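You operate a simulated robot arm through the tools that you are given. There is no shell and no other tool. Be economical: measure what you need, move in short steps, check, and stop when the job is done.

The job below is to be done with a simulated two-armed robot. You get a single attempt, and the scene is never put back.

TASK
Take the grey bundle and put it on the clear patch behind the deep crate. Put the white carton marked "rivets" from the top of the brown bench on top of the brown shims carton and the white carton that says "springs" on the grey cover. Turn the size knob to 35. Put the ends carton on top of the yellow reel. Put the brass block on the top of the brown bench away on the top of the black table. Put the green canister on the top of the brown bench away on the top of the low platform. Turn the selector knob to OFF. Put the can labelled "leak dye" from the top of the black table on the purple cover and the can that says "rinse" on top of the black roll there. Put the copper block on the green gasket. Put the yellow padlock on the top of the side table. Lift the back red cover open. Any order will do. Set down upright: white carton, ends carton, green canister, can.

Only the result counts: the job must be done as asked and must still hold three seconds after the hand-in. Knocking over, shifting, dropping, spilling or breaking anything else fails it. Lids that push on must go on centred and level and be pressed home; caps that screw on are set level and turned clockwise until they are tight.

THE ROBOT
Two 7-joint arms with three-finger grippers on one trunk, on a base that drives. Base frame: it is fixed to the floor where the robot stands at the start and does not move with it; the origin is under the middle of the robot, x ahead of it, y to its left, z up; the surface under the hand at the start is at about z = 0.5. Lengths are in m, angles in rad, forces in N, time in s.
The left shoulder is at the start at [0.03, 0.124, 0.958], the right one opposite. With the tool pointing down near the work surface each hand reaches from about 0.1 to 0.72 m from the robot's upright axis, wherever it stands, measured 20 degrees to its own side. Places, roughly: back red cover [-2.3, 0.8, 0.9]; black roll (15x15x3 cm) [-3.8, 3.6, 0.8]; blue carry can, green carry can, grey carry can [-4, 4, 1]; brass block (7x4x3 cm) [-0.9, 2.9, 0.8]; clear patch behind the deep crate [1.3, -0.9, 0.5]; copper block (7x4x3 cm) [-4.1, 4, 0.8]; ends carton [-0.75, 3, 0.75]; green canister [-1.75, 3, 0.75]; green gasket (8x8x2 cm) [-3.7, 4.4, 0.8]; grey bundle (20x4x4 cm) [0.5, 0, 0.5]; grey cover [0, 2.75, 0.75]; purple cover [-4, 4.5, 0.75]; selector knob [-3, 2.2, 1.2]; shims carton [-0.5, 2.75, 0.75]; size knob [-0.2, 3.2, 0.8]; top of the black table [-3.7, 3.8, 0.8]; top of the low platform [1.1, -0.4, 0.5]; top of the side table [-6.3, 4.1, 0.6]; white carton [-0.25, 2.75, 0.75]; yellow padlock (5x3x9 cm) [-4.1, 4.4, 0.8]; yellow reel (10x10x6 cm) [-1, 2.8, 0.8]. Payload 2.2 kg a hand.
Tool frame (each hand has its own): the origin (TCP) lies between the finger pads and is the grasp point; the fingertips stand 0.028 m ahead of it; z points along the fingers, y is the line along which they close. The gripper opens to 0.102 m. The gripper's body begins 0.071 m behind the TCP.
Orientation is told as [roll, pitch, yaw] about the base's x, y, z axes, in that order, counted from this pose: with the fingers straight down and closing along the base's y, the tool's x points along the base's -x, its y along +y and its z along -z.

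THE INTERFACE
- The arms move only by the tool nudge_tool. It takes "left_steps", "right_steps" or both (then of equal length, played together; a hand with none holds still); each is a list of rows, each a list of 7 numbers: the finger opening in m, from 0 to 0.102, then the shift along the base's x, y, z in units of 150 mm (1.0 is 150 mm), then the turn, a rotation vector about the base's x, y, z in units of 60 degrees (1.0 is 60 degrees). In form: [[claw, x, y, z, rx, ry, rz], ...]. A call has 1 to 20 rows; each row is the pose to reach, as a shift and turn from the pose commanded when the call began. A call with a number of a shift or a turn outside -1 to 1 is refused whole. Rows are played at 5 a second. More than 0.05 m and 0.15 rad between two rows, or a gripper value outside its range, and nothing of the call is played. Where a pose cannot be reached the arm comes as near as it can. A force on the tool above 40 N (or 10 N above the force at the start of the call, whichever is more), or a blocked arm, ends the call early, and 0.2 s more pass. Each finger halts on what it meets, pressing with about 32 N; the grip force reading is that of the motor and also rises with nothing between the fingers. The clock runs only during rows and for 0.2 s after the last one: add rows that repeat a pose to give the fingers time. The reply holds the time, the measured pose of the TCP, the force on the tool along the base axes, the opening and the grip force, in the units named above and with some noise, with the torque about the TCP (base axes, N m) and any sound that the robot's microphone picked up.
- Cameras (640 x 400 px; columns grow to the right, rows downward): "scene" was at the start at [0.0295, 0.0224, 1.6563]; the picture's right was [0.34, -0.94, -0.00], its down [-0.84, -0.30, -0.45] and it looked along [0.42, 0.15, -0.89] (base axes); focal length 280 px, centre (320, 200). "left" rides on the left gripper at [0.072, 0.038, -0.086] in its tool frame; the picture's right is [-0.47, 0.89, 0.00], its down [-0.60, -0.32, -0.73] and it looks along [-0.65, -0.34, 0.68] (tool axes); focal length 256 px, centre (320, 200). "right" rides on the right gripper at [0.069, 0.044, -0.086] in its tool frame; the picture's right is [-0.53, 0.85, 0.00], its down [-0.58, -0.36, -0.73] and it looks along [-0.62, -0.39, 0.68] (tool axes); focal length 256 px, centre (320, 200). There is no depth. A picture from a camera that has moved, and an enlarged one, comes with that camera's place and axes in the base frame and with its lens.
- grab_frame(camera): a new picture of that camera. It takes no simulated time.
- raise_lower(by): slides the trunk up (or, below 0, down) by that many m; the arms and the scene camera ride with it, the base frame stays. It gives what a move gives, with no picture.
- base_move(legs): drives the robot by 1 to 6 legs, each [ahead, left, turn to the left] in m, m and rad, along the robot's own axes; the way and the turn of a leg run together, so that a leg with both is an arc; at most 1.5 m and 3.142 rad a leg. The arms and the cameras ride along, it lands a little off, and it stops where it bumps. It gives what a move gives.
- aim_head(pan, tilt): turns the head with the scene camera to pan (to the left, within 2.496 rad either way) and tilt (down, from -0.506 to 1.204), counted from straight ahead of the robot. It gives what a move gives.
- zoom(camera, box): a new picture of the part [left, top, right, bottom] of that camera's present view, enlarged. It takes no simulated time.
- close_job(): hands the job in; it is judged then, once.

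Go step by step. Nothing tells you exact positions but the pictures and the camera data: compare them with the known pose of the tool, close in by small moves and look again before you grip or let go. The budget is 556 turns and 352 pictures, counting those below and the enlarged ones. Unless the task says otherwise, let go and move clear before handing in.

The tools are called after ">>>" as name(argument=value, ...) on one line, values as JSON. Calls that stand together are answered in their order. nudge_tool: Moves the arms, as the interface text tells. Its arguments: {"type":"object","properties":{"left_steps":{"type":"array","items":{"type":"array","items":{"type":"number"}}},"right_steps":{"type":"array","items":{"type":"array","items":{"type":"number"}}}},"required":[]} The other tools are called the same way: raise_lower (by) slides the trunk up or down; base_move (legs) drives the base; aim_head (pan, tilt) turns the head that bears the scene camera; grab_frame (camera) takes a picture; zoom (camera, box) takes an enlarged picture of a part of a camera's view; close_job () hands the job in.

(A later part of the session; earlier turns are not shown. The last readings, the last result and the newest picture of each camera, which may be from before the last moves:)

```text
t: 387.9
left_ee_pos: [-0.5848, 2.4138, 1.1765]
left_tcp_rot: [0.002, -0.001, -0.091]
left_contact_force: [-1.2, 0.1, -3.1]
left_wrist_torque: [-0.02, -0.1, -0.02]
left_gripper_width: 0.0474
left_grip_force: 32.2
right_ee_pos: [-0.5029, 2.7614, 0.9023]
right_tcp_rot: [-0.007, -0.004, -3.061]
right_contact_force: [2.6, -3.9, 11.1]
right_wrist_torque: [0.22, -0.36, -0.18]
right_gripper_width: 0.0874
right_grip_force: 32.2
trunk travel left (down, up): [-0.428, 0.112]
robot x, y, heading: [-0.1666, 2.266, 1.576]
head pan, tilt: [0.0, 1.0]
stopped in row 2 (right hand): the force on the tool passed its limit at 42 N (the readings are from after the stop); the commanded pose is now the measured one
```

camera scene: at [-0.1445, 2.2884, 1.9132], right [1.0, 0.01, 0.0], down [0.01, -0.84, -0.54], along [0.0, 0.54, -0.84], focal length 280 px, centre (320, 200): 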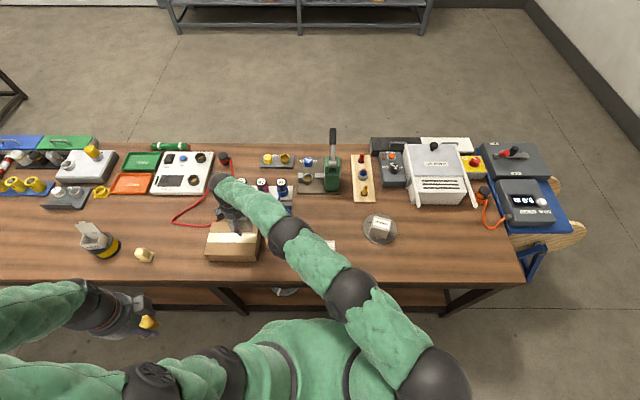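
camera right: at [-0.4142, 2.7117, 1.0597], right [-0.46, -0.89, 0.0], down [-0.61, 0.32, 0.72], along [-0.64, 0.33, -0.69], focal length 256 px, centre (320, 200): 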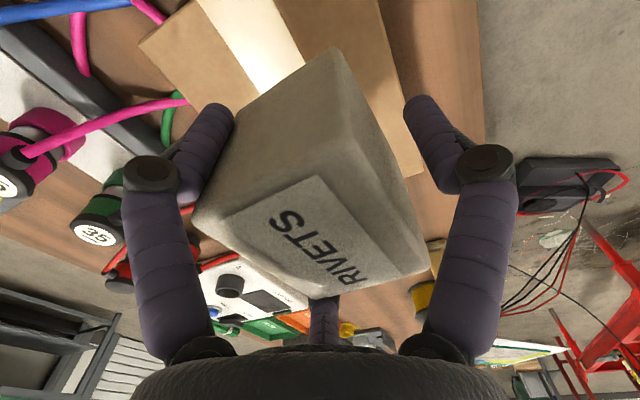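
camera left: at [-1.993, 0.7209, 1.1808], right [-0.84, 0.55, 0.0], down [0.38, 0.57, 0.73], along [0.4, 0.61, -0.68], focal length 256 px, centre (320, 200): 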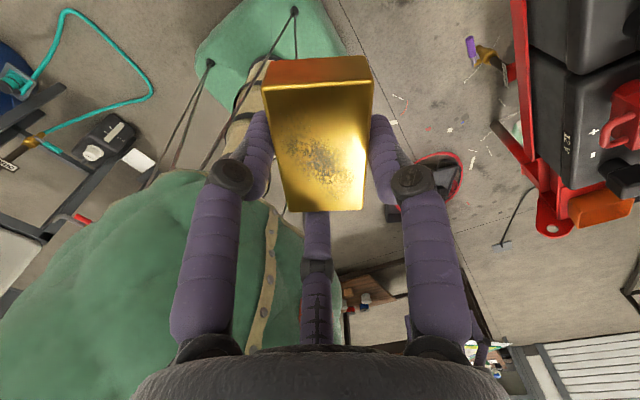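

>>> nudge_tool(right_steps=[[0.05, 0, 0, 0.01, 0, 0, 0], [0.08, 0, 0, 0.01, 0, 0, 0], [0.102, 0, 0, 0.01, 0, 0, 0], [0.102, 0, 0, 0.01, 0, 0, 0], [0.102, 0, 0, 0.2, 0, 0, 0], [0.102, 0, 0, 0.45, 0, 0, 0], [0.102, 0.1, 0, 0.7, 0, 0, 0], [0.102, 0.2, 0, 0.9, 0, 0, 0]])

>>> grab_frame(camera="right")

>>> zoom(camera="scene", box=[170, 180, 300, 280])

```text
t: 389.7
left_ee_pos: [-0.5838, 2.4127, 1.1783]
left_tcp_rot: [0.003, 0.0, -0.088]
left_contact_force: [0.1, -0.2, -2.5]
left_wrist_torque: [-0.04, -0.05, 0.0]
left_gripper_width: 0.0472
left_grip_force: 32.2
right_ee_pos: [-0.4693, 2.7594, 1.0335]
right_tcp_rot: [-0.004, -0.003, -3.059]
right_contact_force: [0.8, -0.1, -0.8]
right_wrist_torque: [0.02, 0.01, 0.0]
right_gripper_width: 0.1018
right_grip_force: 0.1
trunk travel left (down, up): [-0.428, 0.112]
robot x, y, heading: [-0.1669, 2.2662, 1.579]
head pan, tilt: [0.0, 1.0]
```

```text
215 pictures are left
camera right: at [-0.3989, 2.7196, 1.1203], right [-0.46, -0.89, 0.0], down [-0.6, 0.31, 0.73], along [-0.65, 0.34, -0.68], focal length 256 px, centre (320, 200)
```

right: 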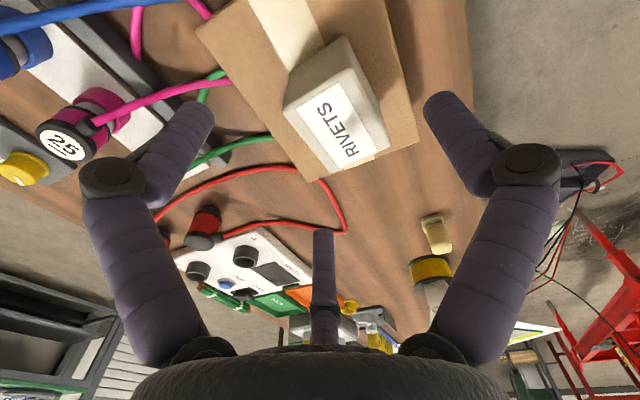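

```text
4.00 times, centred on (235, 230) of scene
camera zoom: at [-0.1652, 2.307, 1.8913], right [1.0, 0.01, 0.0], down [0.01, -0.84, -0.54], along [0.0, 0.54, -0.84], focal length 1122 px, centre (660, 80)
```

zoom: 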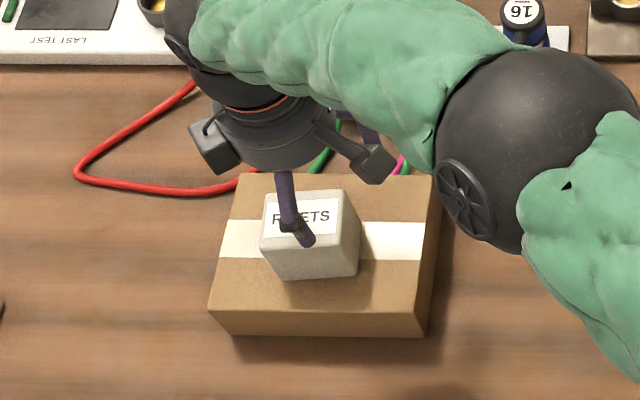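

Rivets is squarely on the shims carton. Now I'll drive around the bench's right end to its back side for the size knob.

>>> raise_lower(by=0.022)

>>> nudge_tool(right_steps=[[0.102, 0.3, -0.05, 0.05, 0, 0, 0], [0.102, 0.6, -0.15, 0.1, 0, 0, 0], [0.102, 0.8, -0.35, 0.1, 0, 0, 0], [0.102, 1.0, -0.55, 0.1, 0, 0, 0], [0.102, 1.0, -0.8, 0.1, 0, 0, 0], [0.102, 1.0, -1.0, 0.1, 0, 0, 0]], left_steps=[[0.0, 0, 0, 0, 0, 0, 0], [0.0, 0, 0, 0, 0, 0, 0], [0.0, 0.1, 0, 0, 0, 0, 0], [0.0, 0.3, 0, 0, 0, 0, 0], [0.0, 0.5, 0, 0, 0, 0, 0], [0.0, 0.7, 0, 0, 0, 0, 0]])

>>> base_move(legs=[[-0.37, 0, 0], [0, -1.5, 0], [0, -0.5, 0]])

>>> aim_head(pan=0.3, tilt=0.6)

>>> grab_frame(camera="scene")

```text
t: 390.3
left_ee_pos: [-0.5836, 2.4135, 1.2003]
left_tcp_rot: [0.001, -0.003, -0.089]
left_contact_force: [-1.1, 0.7, -2.6]
left_wrist_torque: [0.01, -0.05, -0.01]
left_gripper_width: 0.0474
left_grip_force: 32.2
right_ee_pos: [-0.4714, 2.7611, 1.0558]
right_tcp_rot: [-0.003, 0.0, -3.058]
right_contact_force: [-0.9, 0.9, 0.7]
right_wrist_torque: [-0.03, 0.0, 0.02]
right_gripper_width: 0.1019
right_grip_force: 0.0
trunk travel left (down, up): [-0.45, 0.09]
robot x, y, heading: [-0.164, 2.2686, 1.58]
head pan, tilt: [0.0, 1.0]
```

```text
t: 391.7
left_ee_pos: [-0.4766, 2.4118, 1.2008]
left_tcp_rot: [0.005, 0.001, -0.089]
left_contact_force: [0.6, 0.5, -2.8]
left_wrist_torque: [0.0, -0.03, 0.02]
left_gripper_width: 0.0472
left_grip_force: 32.4
right_ee_pos: [-0.3184, 2.6082, 1.0747]
right_tcp_rot: [-0.005, -0.004, -3.062]
right_contact_force: [0.1, -0.7, 1.1]
right_wrist_torque: [0.01, 0.03, 0.02]
right_gripper_width: 0.102
right_grip_force: 0.1
trunk travel left (down, up): [-0.45, 0.09]
robot x, y, heading: [-0.1659, 2.2642, 1.575]
head pan, tilt: [0.0, 1.0]
```

```text
t: 403.8
left_ee_pos: [1.5516, 2.0659, 1.201]
left_tcp_rot: [0.003, 0.0, -0.074]
left_contact_force: [0.3, 0.9, -3.3]
left_wrist_torque: [-0.01, -0.01, -0.01]
left_gripper_width: 0.0474
left_grip_force: 31.9
right_ee_pos: [1.7079, 2.2657, 1.0732]
right_tcp_rot: [-0.005, -0.001, -3.045]
right_contact_force: [0.5, -0.4, 1.3]
right_wrist_torque: [-0.01, 0.03, 0.01]
right_gripper_width: 0.102
right_grip_force: 0.2
trunk travel left (down, up): [-0.45, 0.09]
robot x, y, heading: [1.8697, 1.9255, 1.597]
head pan, tilt: [0.0, 1.0]
```

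```text
t: 404.7
left_ee_pos: [1.5499, 2.0666, 1.2013]
left_tcp_rot: [0.003, -0.002, -0.073]
left_contact_force: [0.2, -0.1, -3.5]
left_wrist_torque: [-0.01, 0.02, -0.01]
left_gripper_width: 0.0472
left_grip_force: 32.3
right_ee_pos: [1.7087, 2.266, 1.0743]
right_tcp_rot: [-0.007, -0.002, -3.044]
right_contact_force: [0.6, 0.5, 0.2]
right_wrist_torque: [0.03, -0.03, 0.01]
right_gripper_width: 0.1021
right_grip_force: 0.1
trunk travel left (down, up): [-0.45, 0.09]
robot x, y, heading: [1.8682, 1.9265, 1.59]
head pan, tilt: [0.3, 0.6]
```

```text
213 pictures are left
camera scene: at [1.8402, 1.9797, 1.9452], right [0.95, 0.32, 0.0], down [0.18, -0.54, -0.82], along [-0.26, 0.78, -0.57], focal length 280 px, centre (320, 200)
```

scene: 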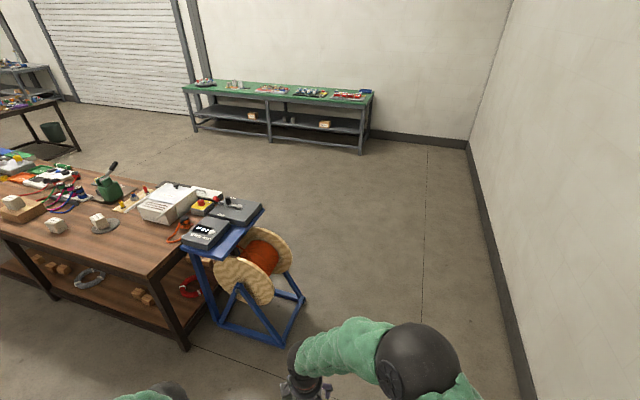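

>>> base_move(legs=[[1.4, -0.08, -0.02], [0.65, 0, 0], [0, 0, 3.14], [0, -1.49, 0], [0, -0.45, 0]])

>>> aim_head(pan=0, tilt=0.8)

>>> grab_frame(camera="scene")

```text
t: 431.6
left_ee_pos: [0.2464, 3.8181, 1.2007]
left_tcp_rot: [0.003, -0.001, 3.041]
left_contact_force: [-0.1, 0.3, -2.6]
left_wrist_torque: [0.02, -0.03, 0.01]
left_gripper_width: 0.0472
left_grip_force: 32.0
right_ee_pos: [0.0858, 3.6217, 1.0749]
right_tcp_rot: [-0.003, -0.001, 0.071]
right_contact_force: [-0.1, -0.3, -0.1]
right_wrist_torque: [-0.02, -0.01, -0.01]
right_gripper_width: 0.1019
right_grip_force: 0.1
trunk travel left (down, up): [-0.45, 0.09]
robot x, y, heading: [-0.065, 3.9708, -1.573]
head pan, tilt: [0.3, 0.6]
```

```text
t: 432.4
left_ee_pos: [0.2457, 3.818, 1.2011]
left_tcp_rot: [0.002, 0.0, 3.041]
left_contact_force: [0.5, 0.0, -3.1]
left_wrist_torque: [0.03, 0.02, 0.0]
left_gripper_width: 0.0472
left_grip_force: 32.2
right_ee_pos: [0.0854, 3.6227, 1.0736]
right_tcp_rot: [-0.006, -0.001, 0.07]
right_contact_force: [-0.9, -0.1, 0.0]
right_wrist_torque: [0.01, 0.01, 0.01]
right_gripper_width: 0.1023
right_grip_force: 0.0
trunk travel left (down, up): [-0.45, 0.09]
robot x, y, heading: [-0.0674, 3.9684, -1.573]
head pan, tilt: [0.0, 0.799]
```

```text
212 pictures are left
camera scene: at [-0.0659, 3.9173, 1.9284], right [-1.0, 0.0, 0.0], down [0.0, 0.72, -0.7], along [0.0, -0.7, -0.72], focal length 280 px, centre (320, 200)
```

scene: 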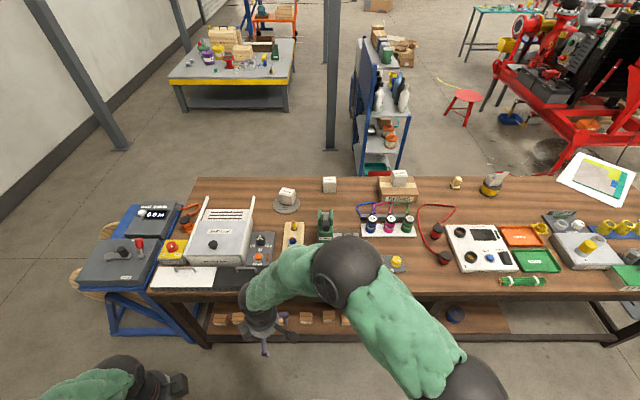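

>>> base_move(legs=[[0.23, 0, 0]])

>>> nudge_tool(right_steps=[[0.102, 0.0, 0.2, 0.2, 0, 0, 0], [0.102, 0.0, 0.4, 0.3, 0, 0, 0]])

>>> aim_head(pan=-0.05, tilt=1.05)

>>> grab_frame(camera="scene")

>>> zoom(camera="scene", box=[240, 100, 440, 240])

```text
t: 434.1
left_ee_pos: [0.2437, 3.5797, 1.2006]
left_tcp_rot: [0.001, -0.002, 3.039]
left_contact_force: [-0.1, -0.4, -3.4]
left_wrist_torque: [0.03, 0.01, 0.0]
left_gripper_width: 0.0471
left_grip_force: 32.4
right_ee_pos: [0.0819, 3.3866, 1.074]
right_tcp_rot: [-0.003, -0.002, 0.067]
right_contact_force: [0.0, 0.0, -1.0]
right_wrist_torque: [0.03, 0.02, 0.02]
right_gripper_width: 0.1022
right_grip_force: 0.1
trunk travel left (down, up): [-0.45, 0.09]
robot x, y, heading: [-0.0677, 3.7302, -1.576]
head pan, tilt: [0.0, 0.799]
```

```text
t: 434.7
left_ee_pos: [0.2455, 3.5823, 1.2014]
left_tcp_rot: [0.001, -0.002, 3.036]
left_contact_force: [-0.1, 0.0, -1.7]
left_wrist_torque: [0.04, 0.04, 0.01]
left_gripper_width: 0.0472
left_grip_force: 32.2
right_ee_pos: [0.0816, 3.4465, 1.1203]
right_tcp_rot: [-0.003, -0.002, 0.065]
right_contact_force: [-0.6, -1.3, 0.4]
right_wrist_torque: [0.01, 0.02, 0.0]
right_gripper_width: 0.1021
right_grip_force: 0.0
trunk travel left (down, up): [-0.45, 0.09]
robot x, y, heading: [-0.0657, 3.7346, -1.578]
head pan, tilt: [0.0, 0.799]
```

```text
t: 435.5
left_ee_pos: [0.245, 3.581, 1.2013]
left_tcp_rot: [0.003, -0.001, 3.038]
left_contact_force: [-0.7, -0.6, -2.2]
left_wrist_torque: [0.02, 0.03, 0.0]
left_gripper_width: 0.0475
left_grip_force: 32.0
right_ee_pos: [0.0828, 3.4456, 1.1189]
right_tcp_rot: [-0.005, -0.002, 0.068]
right_contact_force: [0.1, -0.1, -0.1]
right_wrist_torque: [0.01, 0.03, 0.02]
right_gripper_width: 0.1019
right_grip_force: 0.0
trunk travel left (down, up): [-0.45, 0.09]
robot x, y, heading: [-0.0639, 3.7291, -1.577]
head pan, tilt: [-0.051, 1.051]
```

```text
211 pictures are left
camera scene: at [-0.0712, 3.6962, 1.9099], right [-1.0, 0.06, 0.0], down [0.05, 0.87, -0.5], along [-0.03, -0.5, -0.87], focal length 280 px, centre (320, 200)
```

scene: 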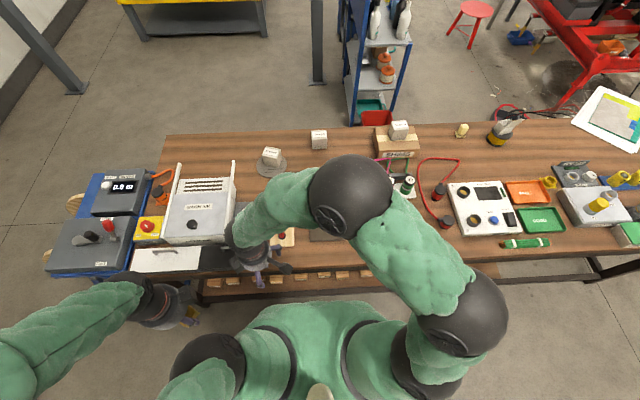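

```text
2.86 times, centred on (340, 170) of scene
camera zoom: at [-0.0712, 3.6962, 1.9099], right [-1.0, 0.06, 0.0], down [0.05, 0.87, -0.5], along [-0.03, -0.5, -0.87], focal length 801 px, centre (263, 286)
```

zoom: 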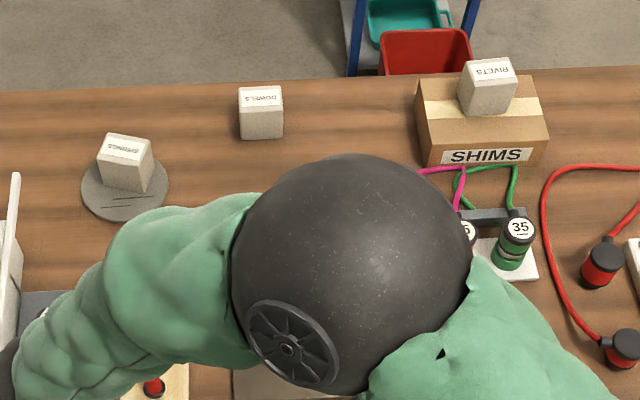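

>>> nudge_tool(right_steps=[[0.102, -0.3, 0.05, 0, 0, 0, 0], [0.102, -0.6, 0.05, 0, 0, 0, 0], [0.102, -0.9, 0.05, 0, 0, 0, 0], [0.102, -1.0, 0.05, 0, 0, 0, 0]])

>>> nudge_tool(right_steps=[[0.102, -0.3, 0, 0, 0, 0, 0], [0.102, -0.6, 0, 0, 0, 0, 0], [0.102, -0.9, 0, 0, 0, 0, 0], [0.102, -1.0, 0, 0, 0, 0, 0]])

>>> nudge_tool(right_steps=[[0.102, -0.3, 0, 0, 0, 0, 0], [0.102, -0.6, 0, 0, 0, 0, 0], [0.102, -0.9, 0, 0, 0, 0, 0], [0.102, -1.0, 0, 0, 0, 0, 0]])

>>> grab_frame(camera="scene")

>>> grab_frame(camera="right")

```text
t: 436.5
left_ee_pos: [0.2438, 3.5804, 1.2014]
left_tcp_rot: [0.002, 0.001, 3.038]
left_contact_force: [0.1, 0.8, -3.3]
left_wrist_torque: [0.01, 0.05, 0.04]
left_gripper_width: 0.0474
left_grip_force: 31.9
right_ee_pos: [-0.066, 3.4532, 1.1198]
right_tcp_rot: [-0.005, -0.001, 0.067]
right_contact_force: [0.0, 0.3, 0.6]
right_wrist_torque: [0.0, 0.0, 0.01]
right_gripper_width: 0.102
right_grip_force: 0.0
trunk travel left (down, up): [-0.45, 0.09]
robot x, y, heading: [-0.0698, 3.7323, -1.581]
head pan, tilt: [-0.051, 1.051]
```

```text
t: 437.5
left_ee_pos: [0.2451, 3.5802, 1.2009]
left_tcp_rot: [0.0, 0.0, 3.039]
left_contact_force: [-0.2, 0.2, -3.7]
left_wrist_torque: [0.04, 0.03, -0.01]
left_gripper_width: 0.0471
left_grip_force: 31.6
right_ee_pos: [-0.2205, 3.4533, 1.1191]
right_tcp_rot: [-0.004, -0.002, 0.068]
right_contact_force: [-0.2, 0.8, -0.3]
right_wrist_torque: [0.0, 0.0, 0.0]
right_gripper_width: 0.102
right_grip_force: 0.1
trunk travel left (down, up): [-0.45, 0.09]
robot x, y, heading: [-0.0677, 3.7308, -1.576]
head pan, tilt: [-0.051, 1.051]
```

```text
t: 438.5
left_ee_pos: [0.244, 3.5814, 1.2006]
left_tcp_rot: [0.001, -0.001, 3.04]
left_contact_force: [1.1, 0.0, -3.3]
left_wrist_torque: [0.03, 0.02, 0.0]
left_gripper_width: 0.0472
left_grip_force: 31.8
right_ee_pos: [-0.3685, 3.4531, 1.1201]
right_tcp_rot: [-0.004, -0.004, 0.069]
right_contact_force: [-0.4, -0.2, -0.1]
right_wrist_torque: [-0.03, -0.01, -0.01]
right_gripper_width: 0.1021
right_grip_force: 0.0
trunk travel left (down, up): [-0.45, 0.09]
robot x, y, heading: [-0.0692, 3.7332, -1.569]
head pan, tilt: [-0.051, 1.051]
```

```text
209 pictures are left
camera scene: at [-0.0716, 3.6962, 1.9098], right [-1.0, 0.06, 0.0], down [0.05, 0.87, -0.5], along [-0.03, -0.5, -0.87], focal length 280 px, centre (320, 200)
```

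scene: 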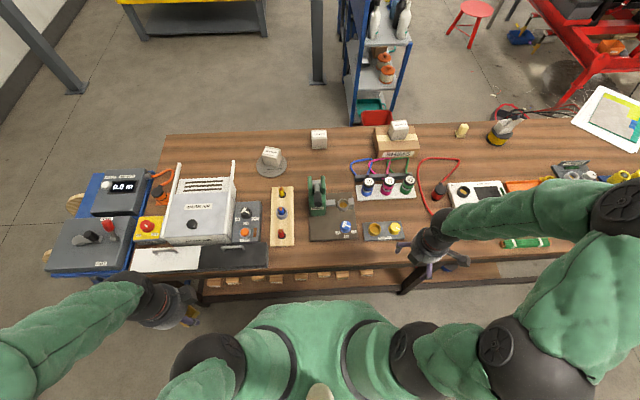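

```text
208 pictures are left
camera right: at [-0.4421, 3.4907, 1.2057], right [0.48, 0.88, 0.0], down [0.6, -0.32, 0.73], along [0.64, -0.35, -0.68], focal length 256 px, centre (320, 200)
```

right: 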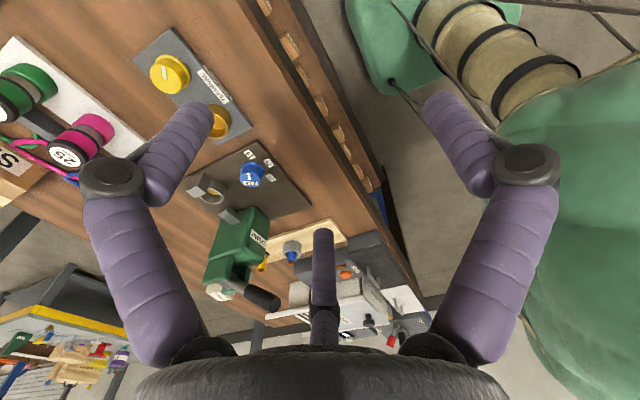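

>>> zoom(camera="scene", box=[290, 170, 410, 250])

>>> zoom(camera="right", box=[180, 130, 320, 240])

```text
5.00 times, centred on (350, 210) of scene
camera zoom: at [-0.0716, 3.6962, 1.9098], right [-1.0, 0.06, 0.0], down [0.05, 0.87, -0.5], along [-0.03, -0.5, -0.87], focal length 1402 px, centre (170, 150)
```

zoom: 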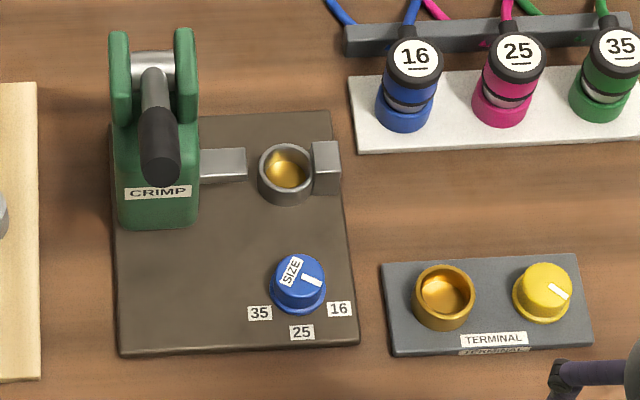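

```text
3.64 times, centred on (250, 185) of right
camera zoom: at [-0.4421, 3.4907, 1.2057], right [0.48, 0.88, 0.0], down [0.6, -0.32, 0.73], along [0.64, -0.35, -0.68], focal length 931 px, centre (574, 254)
```

zoom: 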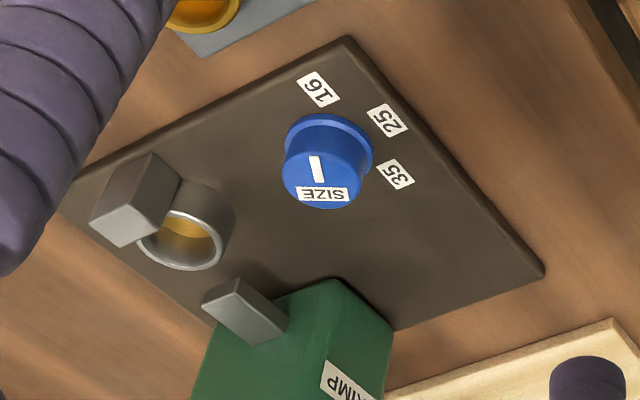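

The size knob (blue) points at 16; it needs ~100° clockwise to point at 35. Moving above it at about [-0.206, 3.21].

>>> nudge_tool(right_steps=[[0.08, 0.2, -0.2, 0, 0, 0, 0.05], [0.07, 0.4, -0.4, 0, 0, 0, 0.1], [0.07, 0.6, -0.6, 0, 0, 0, 0.15], [0.07, 0.8, -0.8, 0, 0, 0, 0.2], [0.07, 1.0, -1.0, 0, 0, 0, 0.2]])

>>> nudge_tool(right_steps=[[0.07, 0.083, -0.3, 0, 0, 0, 0], [0.07, 0.083, -0.61, 0, 0, 0, 0], [0.07, 0.083, -0.61, -0.3, 0, 0, 0], [0.07, 0.083, -0.61, -0.6, 0, 0, 0], [0.07, 0.083, -0.61, -0.9, 0, 0, 0], [0.07, 0.083, -0.61, -1.0, 0, 0, 0], [0.07, 0.083, -0.61, -1.0, 0, 0, 0]])

>>> grab_frame(camera="right")

>>> zoom(camera="scene", box=[290, 170, 410, 250])

```text
t: 439.7
left_ee_pos: [0.2464, 3.5804, 1.2]
left_tcp_rot: [0.001, -0.002, 3.037]
left_contact_force: [1.1, -0.3, -2.9]
left_wrist_torque: [0.05, 0.05, 0.0]
left_gripper_width: 0.0472
left_grip_force: 32.4
right_ee_pos: [-0.2172, 3.3024, 1.1186]
right_tcp_rot: [-0.004, -0.002, 0.275]
right_contact_force: [0.2, 0.3, 0.4]
right_wrist_torque: [-0.01, 0.0, 0.0]
right_gripper_width: 0.0699
right_grip_force: 0.0
trunk travel left (down, up): [-0.45, 0.09]
robot x, y, heading: [-0.0676, 3.7323, -1.58]
head pan, tilt: [-0.051, 1.051]
```

```text
t: 441.3
left_ee_pos: [0.2451, 3.581, 1.2017]
left_tcp_rot: [0.001, 0.0, 3.037]
left_contact_force: [0.3, -0.5, -2.4]
left_wrist_torque: [0.02, 0.03, 0.02]
left_gripper_width: 0.0474
left_grip_force: 31.7
right_ee_pos: [-0.2083, 3.21, 0.9672]
right_tcp_rot: [-0.006, -0.003, 0.279]
right_contact_force: [0.0, 0.3, -0.3]
right_wrist_torque: [0.02, -0.01, -0.01]
right_gripper_width: 0.0696
right_grip_force: 0.1
trunk travel left (down, up): [-0.45, 0.09]
robot x, y, heading: [-0.0666, 3.7313, -1.581]
head pan, tilt: [-0.051, 1.051]
```

```text
205 pictures are left
camera right: at [-0.2881, 3.2332, 1.0536], right [0.28, 0.96, 0.0], down [0.65, -0.19, 0.73], along [0.7, -0.21, -0.68], focal length 256 px, centre (320, 200)
```

right: 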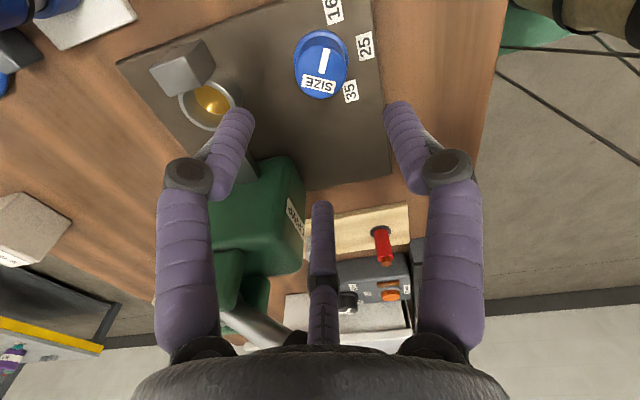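

```text
5.00 times, centred on (350, 210) of scene
camera zoom: at [-0.0714, 3.696, 1.9098], right [-1.0, 0.06, 0.0], down [0.05, 0.87, -0.5], along [-0.03, -0.5, -0.87], focal length 1402 px, centre (170, 150)
```

zoom: 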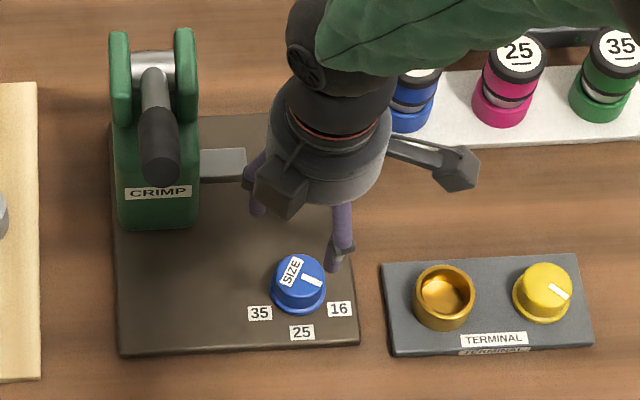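

>>> nudge_tool(right_steps=[[0.07, 0.0, 0, -0.25, 0, 0, 0], [0.07, 0.0, 0, -0.5, 0, 0, 0], [0.07, 0.0, 0, -0.7, 0, 0, 0], [0.07, 0, 0, -0.85, 0, 0, 0], [0.07, 0, 0, -0.93, 0, 0, 0], [0.07, 0, 0, -0.93, 0, 0, 0]])

>>> grab_frame(camera="right")

```text
t: 442.7
left_ee_pos: [0.2454, 3.5891, 1.2012]
left_tcp_rot: [0.007, -0.001, 3.037]
left_contact_force: [0.8, 0.9, -3.8]
left_wrist_torque: [-0.02, 0.03, -0.02]
left_gripper_width: 0.0474
left_grip_force: 32.0
right_ee_pos: [-0.2068, 3.2163, 0.8377]
right_tcp_rot: [-0.009, 0.007, 0.268]
right_contact_force: [-2.1, 22.5, 65.5]
right_wrist_torque: [4.28, 0.75, -1.25]
right_gripper_width: 0.058
right_grip_force: 44.7
trunk travel left (down, up): [-0.45, 0.09]
robot x, y, heading: [-0.0679, 3.7329, -1.579]
head pan, tilt: [-0.051, 1.051]
stopped in row 6 (right hand): the force on the tool passed its limit at 56 N (the readings are from after the stop); the commanded pose is now the measured one
```

```text
203 pictures are left
camera right: at [-0.285, 3.24, 0.924], right [0.29, 0.96, -0.01], down [0.66, -0.19, 0.73], along [0.7, -0.22, -0.68], focal length 256 px, centre (320, 200)
```

right: 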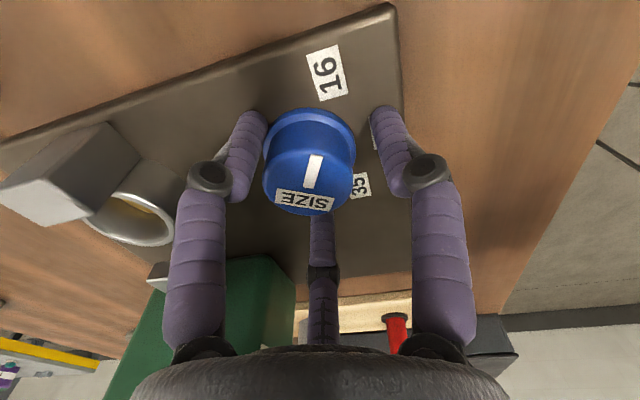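

>>> nudge_tool(right_steps=[[0.075, 0, -0.02, 0.06, 0, 0, 0], [0.07, 0, -0.03, 0.1, 0, 0, 0.01], [0.06, 0, -0.03, 0.1, 0, 0, 0.01], [0.05, 0, -0.03, 0.1, 0, 0, 0.01], [0.03, 0, -0.03, 0.1, 0, 0, 0.01], [0.02, 0, -0.03, 0.1, 0, 0, 0.01], [0.02, 0, -0.03, 0.1, 0, 0, 0.01]])

>>> grab_frame(camera="right")

```text
t: 444.3
left_ee_pos: [0.2442, 3.5826, 1.2012]
left_tcp_rot: [0.005, 0.0, 3.036]
left_contact_force: [0.2, 0.5, -2.0]
left_wrist_torque: [0.04, 0.06, 0.03]
left_gripper_width: 0.0471
left_grip_force: 32.0
right_ee_pos: [-0.2058, 3.2118, 0.8466]
right_tcp_rot: [-0.003, 0.0, 0.287]
right_contact_force: [-11.2, 24.6, -1.6]
right_wrist_torque: [0.53, 0.17, -0.12]
right_gripper_width: 0.0433
right_grip_force: 44.9
trunk travel left (down, up): [-0.45, 0.09]
robot x, y, heading: [-0.0667, 3.7331, -1.579]
head pan, tilt: [-0.051, 1.051]
```

```text
202 pictures are left
camera right: at [-0.2856, 3.2321, 0.9318], right [0.27, 0.96, 0.0], down [0.66, -0.19, 0.73], along [0.7, -0.2, -0.68], focal length 256 px, centre (320, 200)
```

right: 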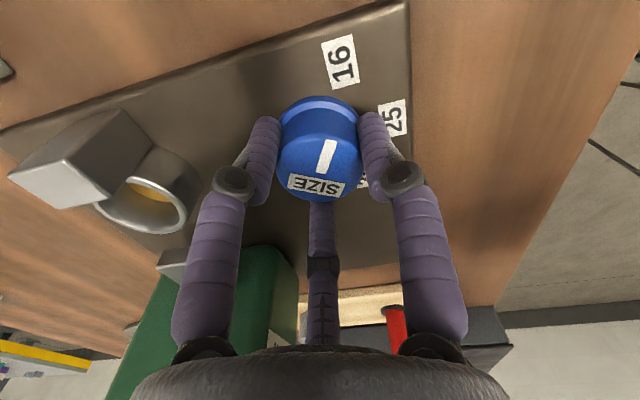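

>>> nudge_tool(right_steps=[[0.02, -0.01, 0.02, 0, 0, 0, -0.1], [0.02, -0.01, 0.02, 0, 0, 0, -0.2], [0.02, -0.01, 0.02, 0, 0, 0, -0.3], [0.02, -0.01, 0.02, 0, 0, 0, -0.4], [0.02, -0.01, 0.02, 0, 0, 0, -0.5], [0.02, -0.01, 0.02, 0, 0, 0, -0.6], [0.02, -0.01, 0.02, 0, 0, 0, -0.7], [0.02, -0.01, 0.02, 0, 0, 0, -0.8], [0.02, -0.01, 0.02, 0, 0, 0, -0.9], [0.02, -0.01, 0.02, 0, 0, 0, -1.0]])

>>> grab_frame(camera="right")

```text
t: 446.5
left_ee_pos: [0.2434, 3.5821, 1.2013]
left_tcp_rot: [0.003, 0.0, 3.037]
left_contact_force: [0.2, -0.4, -1.6]
left_wrist_torque: [0.01, 0.02, 0.05]
left_gripper_width: 0.0471
left_grip_force: 32.3
right_ee_pos: [-0.2071, 3.2105, 0.8469]
right_tcp_rot: [-0.008, 0.003, -0.761]
right_contact_force: [-7.8, 17.9, -11.9]
right_wrist_torque: [0.19, 0.05, 0.02]
right_gripper_width: 0.0425
right_grip_force: 44.9
trunk travel left (down, up): [-0.45, 0.09]
robot x, y, heading: [-0.0658, 3.7321, -1.579]
head pan, tilt: [-0.051, 1.051]
```

```text
201 pictures are left
camera right: at [-0.2279, 3.2883, 0.9319], right [0.97, 0.24, -0.01], down [0.17, -0.66, 0.73], along [0.17, -0.71, -0.68], focal length 256 px, centre (320, 200)
```

right: 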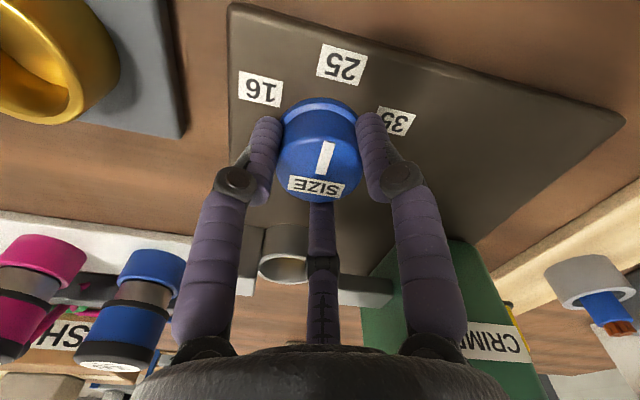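

>>> nudge_tool(right_steps=[[0.02, 0, 0.01, 0, 0, 0, -0.1], [0.02, 0, 0.01, 0, 0, 0, -0.2], [0.02, 0, 0.01, 0, 0, 0, -0.3], [0.02, 0, 0.01, 0, 0, 0, -0.4], [0.02, 0, 0.01, 0, 0, 0, -0.5], [0.02, 0, 0.01, 0, 0, 0, -0.6], [0.02, 0, 0.01, 0, 0, 0, -0.68], [0.02, 0, 0.01, 0, 0, 0, -0.68]])

>>> grab_frame(camera="right")

```text
t: 448.3
left_ee_pos: [0.2433, 3.5823, 1.2021]
left_tcp_rot: [0.003, -0.001, 3.035]
left_contact_force: [0.8, -0.6, -2.2]
left_wrist_torque: [0.02, 0.01, -0.02]
left_gripper_width: 0.0473
left_grip_force: 32.0
right_ee_pos: [-0.2082, 3.2112, 0.8465]
right_tcp_rot: [-0.01, 0.001, -1.476]
right_contact_force: [-17.8, 15.2, -4.5]
right_wrist_torque: [0.18, 0.31, -0.01]
right_gripper_width: 0.0412
right_grip_force: 45.5
trunk travel left (down, up): [-0.45, 0.09]
robot x, y, heading: [-0.07, 3.7364, -1.576]
head pan, tilt: [-0.051, 1.051]
```

```text
200 pictures are left
camera right: at [-0.1715, 3.2825, 0.9321], right [0.89, -0.45, -0.01], down [-0.3, -0.61, 0.73], along [-0.34, -0.65, -0.68], focal length 256 px, centre (320, 200)
```

right: 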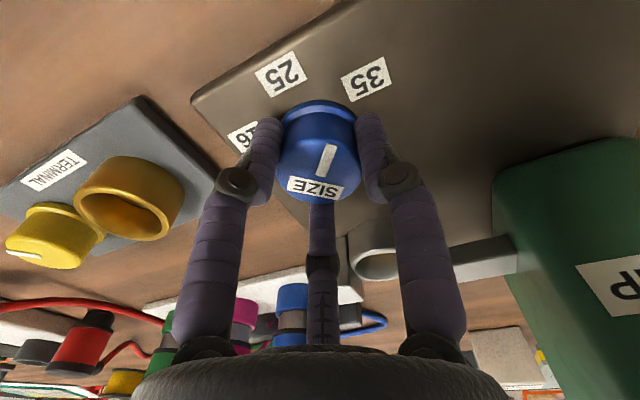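

Pointer now faces the 35 label approximately. I'll release, lift, and check with the head camera.

>>> nudge_tool(right_steps=[[0.04, 0, 0.01, 0, 0, 0, 0], [0.06, 0, 0.01, 0, 0, 0, 0], [0.08, 0, 0.01, 0.03, 0, 0, 0], [0.08, 0, 0.01, 0.2, 0, 0, 0], [0.08, 0, 0.01, 0.5, 0, 0, 0], [0.08, 0, 0.01, 0.8, 0, 0, 0], [0.08, -0.2, 0.01, 1.0, 0, 0, 0]])

>>> nudge_tool(right_steps=[[0.08, -0.3, 0, 0, 0, 0, 0], [0.08, -0.6, 0, 0, 0, 0, 0], [0.08, -0.9, 0, 0, 0, 0, 0]])

>>> zoom(camera="scene", box=[320, 190, 380, 250])

>>> grab_frame(camera="right")

```text
t: 449.9
left_ee_pos: [0.2443, 3.5823, 1.2007]
left_tcp_rot: [0.001, 0.001, 3.038]
left_contact_force: [-0.1, 0.0, -2.7]
left_wrist_torque: [0.0, -0.02, 0.03]
left_gripper_width: 0.047
left_grip_force: 31.9
right_ee_pos: [-0.2357, 3.215, 0.997]
right_tcp_rot: [-0.01, 0.003, -1.474]
right_contact_force: [-0.5, 0.3, 0.2]
right_wrist_torque: [-0.03, -0.04, 0.0]
right_gripper_width: 0.0799
right_grip_force: 0.0
trunk travel left (down, up): [-0.45, 0.09]
robot x, y, heading: [-0.0683, 3.7287, -1.578]
head pan, tilt: [-0.051, 1.051]
```

```text
t: 450.7
left_ee_pos: [0.2431, 3.5813, 1.2009]
left_tcp_rot: [0.003, -0.001, 3.038]
left_contact_force: [0.4, -0.2, -2.4]
left_wrist_torque: [-0.02, 0.02, 0.0]
left_gripper_width: 0.047
left_grip_force: 32.4
right_ee_pos: [-0.3734, 3.2135, 0.9978]
right_tcp_rot: [-0.008, 0.001, -1.472]
right_contact_force: [-0.2, 0.5, 1.0]
right_wrist_torque: [0.02, -0.05, -0.01]
right_gripper_width: 0.0796
right_grip_force: 0.1
trunk travel left (down, up): [-0.45, 0.09]
robot x, y, heading: [-0.0702, 3.7298, -1.58]
head pan, tilt: [-0.051, 1.051]
```

```text
6.67 times, centred on (350, 220) of scene
camera zoom: at [-0.0728, 3.696, 1.9098], right [-1.0, 0.06, 0.0], down [0.05, 0.87, -0.5], along [-0.03, -0.5, -0.87], focal length 1869 px, centre (120, 67)
```

zoom: 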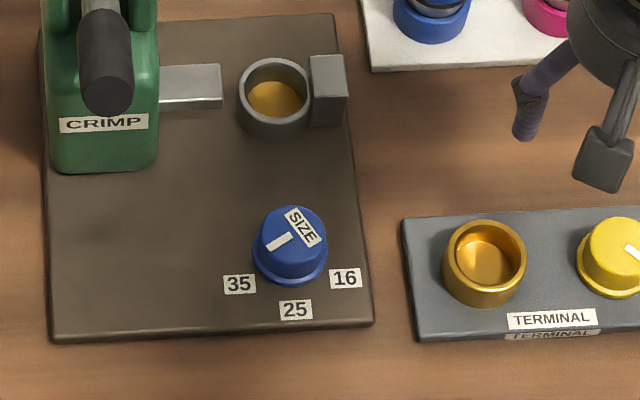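

```text
198 pictures are left
camera right: at [-0.3378, 3.284, 1.0831], right [0.89, -0.45, -0.01], down [-0.3, -0.61, 0.73], along [-0.33, -0.65, -0.68], focal length 256 px, centre (320, 200)
```

right: 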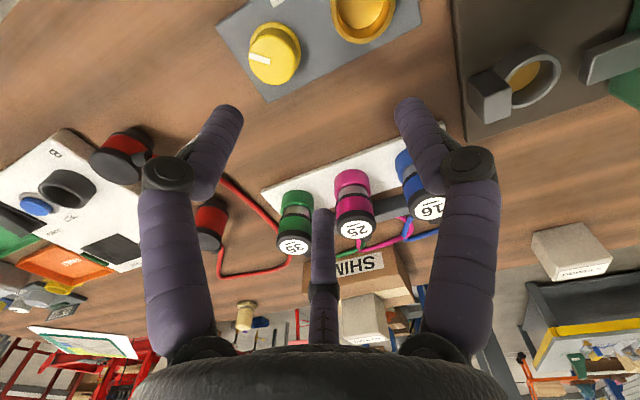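

The size knob points at 35. Next I'll go west along the back aisle to the black table.

>>> nudge_tool(right_steps=[[0.08, 0, 0.3, 0.2, 0, 0, 0], [0.08, 0.2, 0.5, 0.3, 0, 0, 0], [0.08, 0.3, 0.8, 0.3, 0, 0, 0], [0.08, 0.4, 1.0, 0.3, 0, 0, 0]])

>>> base_move(legs=[[-0.55, 0, 0], [0, -1.45, 0], [0, -0.6, 0]])

>>> aim_head(pan=-1.3, tilt=0.6)

>>> grab_frame(camera="scene")

>>> aim_head(pan=-0.3, tilt=0.7)

>>> grab_frame(camera="scene")

```text
refused: row 1 steps farther than a row can; nothing moved
```

```text
t: 463.7
left_ee_pos: [-1.8059, 4.1349, 1.2019]
left_tcp_rot: [0.001, 0.0, 3.052]
left_contact_force: [0.3, 0.0, -3.6]
left_wrist_torque: [0.02, -0.01, -0.02]
left_gripper_width: 0.0474
left_grip_force: 32.0
right_ee_pos: [-2.4177, 3.7576, 0.9987]
right_tcp_rot: [-0.009, 0.003, -1.459]
right_contact_force: [0.3, -0.9, 0.4]
right_wrist_torque: [-0.03, -0.02, -0.01]
right_gripper_width: 0.0801
right_grip_force: 0.0
trunk travel left (down, up): [-0.45, 0.09]
robot x, y, heading: [-2.1207, 4.2794, -1.562]
head pan, tilt: [-0.051, 1.051]
```

```text
t: 465.2
left_ee_pos: [-1.8043, 4.134, 1.2013]
left_tcp_rot: [0.0, 0.0, 3.052]
left_contact_force: [0.3, 0.1, -2.7]
left_wrist_torque: [-0.04, 0.07, -0.02]
left_gripper_width: 0.0474
left_grip_force: 32.1
right_ee_pos: [-2.4177, 3.7578, 0.9978]
right_tcp_rot: [-0.009, 0.001, -1.459]
right_contact_force: [-0.8, 0.0, -0.4]
right_wrist_torque: [0.01, 0.02, 0.0]
right_gripper_width: 0.0801
right_grip_force: 0.2
trunk travel left (down, up): [-0.45, 0.09]
robot x, y, heading: [-2.1182, 4.2851, -1.564]
head pan, tilt: [-1.3, 0.6]
```

```text
197 pictures are left
camera scene: at [-2.2048, 4.2877, 1.9453], right [-0.28, 0.96, 0.0], down [0.54, 0.16, -0.82], along [-0.79, -0.23, -0.57], focal length 280 px, centre (320, 200)
```

scene: 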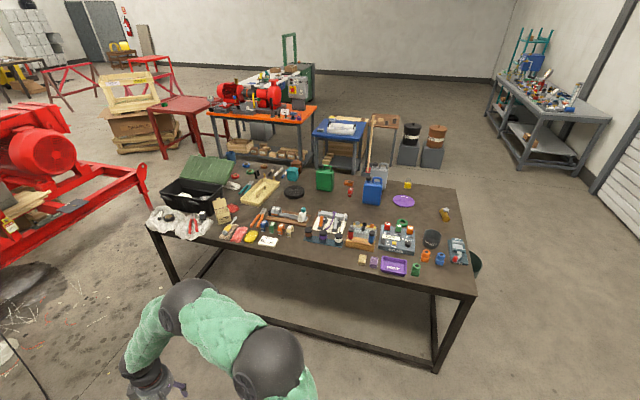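

```text
t: 466.4
left_ee_pos: [-1.8052, 4.1349, 1.2012]
left_tcp_rot: [0.002, 0.0, 3.052]
left_contact_force: [-0.5, -0.5, -2.6]
left_wrist_torque: [0.01, 0.04, 0.02]
left_gripper_width: 0.0473
left_grip_force: 32.1
right_ee_pos: [-2.4178, 3.7569, 0.9981]
right_tcp_rot: [-0.008, 0.002, -1.459]
right_contact_force: [1.2, 0.3, 0.0]
right_wrist_torque: [0.03, -0.02, 0.01]
right_gripper_width: 0.0798
right_grip_force: 0.0
trunk travel left (down, up): [-0.45, 0.09]
robot x, y, heading: [-2.1229, 4.2817, -1.563]
head pan, tilt: [-0.3, 0.7]
```

```text
196 pictures are left
camera scene: at [-2.1446, 4.2307, 1.9366], right [-0.96, 0.29, 0.0], down [0.19, 0.62, -0.76], along [-0.22, -0.73, -0.64], focal length 280 px, centre (320, 200)
```

scene: 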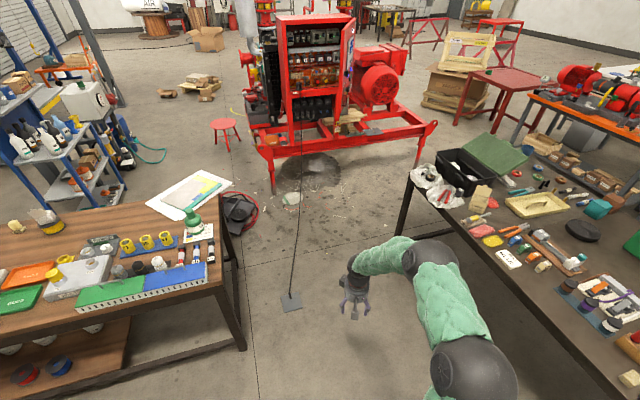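

The cabinet faces north with the selector inside; going down the passage between bench and black table to it first.

>>> base_move(legs=[[0.25, -0.47, -0.01], [0.9, -0.1, 0]])

>>> aim_head(pan=-0.2, tilt=0.4)

>>> grab_frame(camera="scene")

>>> zoom(camera="scene", box=[240, 60, 480, 210])

```text
t: 473.9
left_ee_pos: [-2.357, 2.986, 1.2006]
left_tcp_rot: [0.002, -0.002, 3.076]
left_contact_force: [1.7, -0.3, -2.8]
left_wrist_torque: [0.03, 0.03, 0.02]
left_gripper_width: 0.0473
left_grip_force: 31.9
right_ee_pos: [-2.96, 2.5939, 0.999]
right_tcp_rot: [-0.008, 0.002, -1.436]
right_contact_force: [0.0, 0.4, 0.2]
right_wrist_torque: [0.02, -0.01, 0.01]
right_gripper_width: 0.0803
right_grip_force: 0.0
trunk travel left (down, up): [-0.45, 0.09]
robot x, y, heading: [-2.6784, 3.1239, -1.541]
head pan, tilt: [-0.3, 0.7]
```

```text
t: 474.7
left_ee_pos: [-2.3572, 2.9852, 1.202]
left_tcp_rot: [0.002, -0.001, 3.075]
left_contact_force: [-0.5, 0.9, -3.5]
left_wrist_torque: [0.01, 0.04, -0.03]
left_gripper_width: 0.0473
left_grip_force: 31.7
right_ee_pos: [-2.962, 2.5947, 0.9985]
right_tcp_rot: [-0.01, -0.001, -1.437]
right_contact_force: [-0.5, 0.5, -0.7]
right_wrist_torque: [0.03, 0.03, 0.02]
right_gripper_width: 0.0798
right_grip_force: 0.1
trunk travel left (down, up): [-0.45, 0.09]
robot x, y, heading: [-2.677, 3.1251, -1.541]
head pan, tilt: [-0.201, 0.4]
```

```text
195 pictures are left
camera scene: at [-2.6918, 3.0643, 1.9634], right [-0.99, 0.17, 0.0], down [0.07, 0.38, -0.92], along [-0.16, -0.91, -0.39], focal length 280 px, centre (320, 200)
```

scene: 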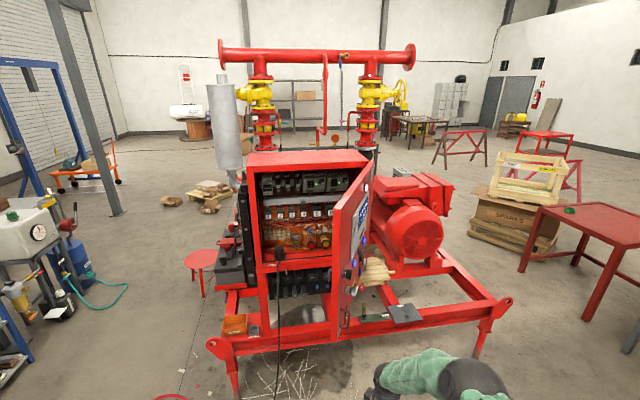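

```text
2.67 times, centred on (360, 135) of scene
camera zoom: at [-2.6918, 3.0643, 1.9634], right [-0.99, 0.17, 0.0], down [0.07, 0.38, -0.92], along [-0.16, -0.91, -0.39], focal length 748 px, centre (213, 373)
```

zoom: 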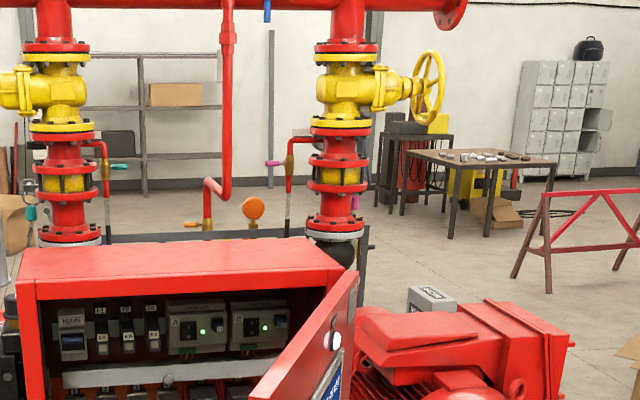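

>>> zoom(camera="scene", box=[310, 160, 400, 330])

>>> grab_frame(camera="right")

```text
2.35 times, centred on (355, 245) of scene
camera zoom: at [-2.6918, 3.0643, 1.9634], right [-0.99, 0.17, 0.0], down [0.07, 0.38, -0.92], along [-0.16, -0.91, -0.39], focal length 660 px, centre (238, 94)
```

zoom: 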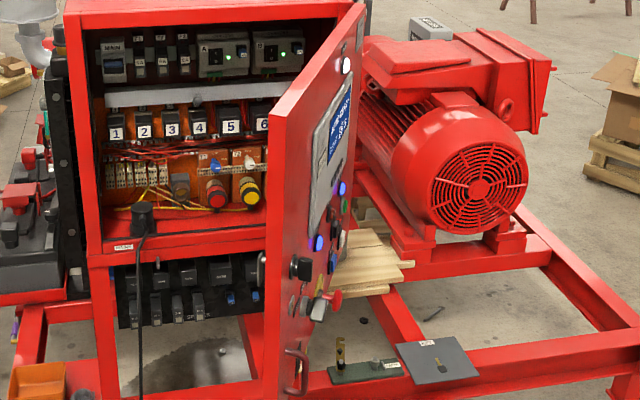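

```text
192 pictures are left
camera right: at [-2.9275, 2.6674, 1.0835], right [0.91, -0.42, -0.01], down [-0.28, -0.62, 0.73], along [-0.31, -0.67, -0.68], focal length 256 px, centre (320, 200)
```

right: 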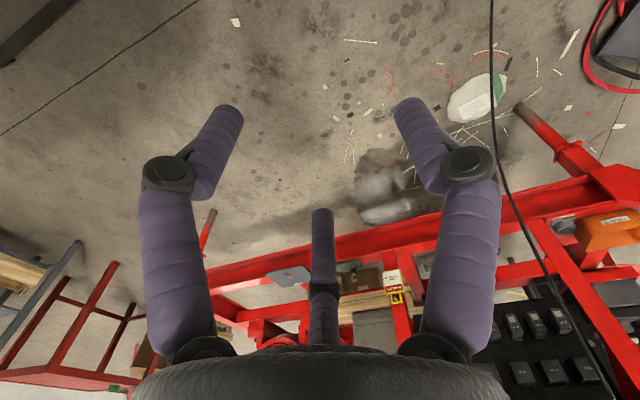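

The selector is on the outer (west) face of the open door, so I'll do it from the west side. First I'll place the brass block on the free near edge of the black table from here.

>>> nudge_tool(right_steps=[[0.08, 0.0, 0.25, 0.15, 0, 0, 0], [0.08, 0.0, 0.5, 0.3, 0, 0, 0], [0.08, 0.1, 0.75, 0.4, 0, 0, 0], [0.08, 0.2, 1.0, 0.5, 0, 0, 0]])

>>> base_move(legs=[[-0.78, 0.0, 0], [0, 0, -1.6]])

>>> aim_head(pan=0, tilt=0.8)

>>> grab_frame(camera="scene")

```text
t: 475.7
left_ee_pos: [-2.357, 2.9877, 1.201]
left_tcp_rot: [0.004, -0.001, 3.076]
left_contact_force: [-0.4, 0.2, -3.1]
left_wrist_torque: [-0.01, 0.02, 0.04]
left_gripper_width: 0.0474
left_grip_force: 31.9
right_ee_pos: [-2.9308, 2.7459, 1.0732]
right_tcp_rot: [-0.01, 0.001, -1.439]
right_contact_force: [0.0, 0.1, 0.0]
right_wrist_torque: [-0.03, -0.01, 0.02]
right_gripper_width: 0.0799
right_grip_force: 0.0
trunk travel left (down, up): [-0.45, 0.09]
robot x, y, heading: [-2.6782, 3.1252, -1.542]
head pan, tilt: [-0.201, 0.4]
```

```text
t: 483.7
left_ee_pos: [-2.8463, 3.5754, 1.2002]
left_tcp_rot: [0.002, 0.0, 1.465]
left_contact_force: [-0.1, 0.7, -3.7]
left_wrist_torque: [0.04, 0.01, -0.01]
left_gripper_width: 0.0471
left_grip_force: 32.6
right_ee_pos: [-3.0662, 4.158, 1.0733]
right_tcp_rot: [-0.008, 0.002, -3.047]
right_contact_force: [0.5, -0.4, -0.4]
right_wrist_torque: [-0.05, -0.02, -0.01]
right_gripper_width: 0.0801
right_grip_force: 0.1
trunk travel left (down, up): [-0.45, 0.09]
robot x, y, heading: [-2.692, 3.8838, 3.132]
head pan, tilt: [-0.201, 0.4]
```

```text
t: 484.6
left_ee_pos: [-2.8455, 3.5741, 1.201]
left_tcp_rot: [0.003, -0.003, 1.464]
left_contact_force: [0.3, 0.3, -3.0]
left_wrist_torque: [0.04, -0.01, -0.02]
left_gripper_width: 0.0473
left_grip_force: 31.7
right_ee_pos: [-3.0659, 4.1583, 1.0729]
right_tcp_rot: [-0.008, 0.002, -3.048]
right_contact_force: [-0.2, -1.5, 0.2]
right_wrist_torque: [0.01, 0.01, -0.04]
right_gripper_width: 0.0797
right_grip_force: 0.0
trunk travel left (down, up): [-0.45, 0.09]
robot x, y, heading: [-2.6921, 3.8867, 3.128]
head pan, tilt: [0.0, 0.799]
```

```text
191 pictures are left
camera scene: at [-2.7456, 3.8885, 1.9285], right [0.01, 1.0, 0.0], down [0.72, -0.01, -0.7], along [-0.7, 0.01, -0.72], focal length 280 px, centre (320, 200)
```

scene: 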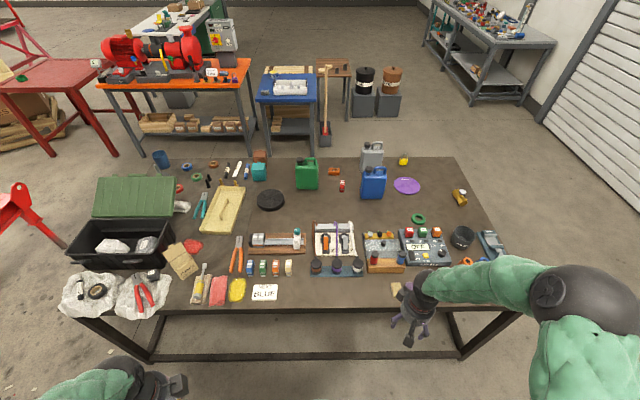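

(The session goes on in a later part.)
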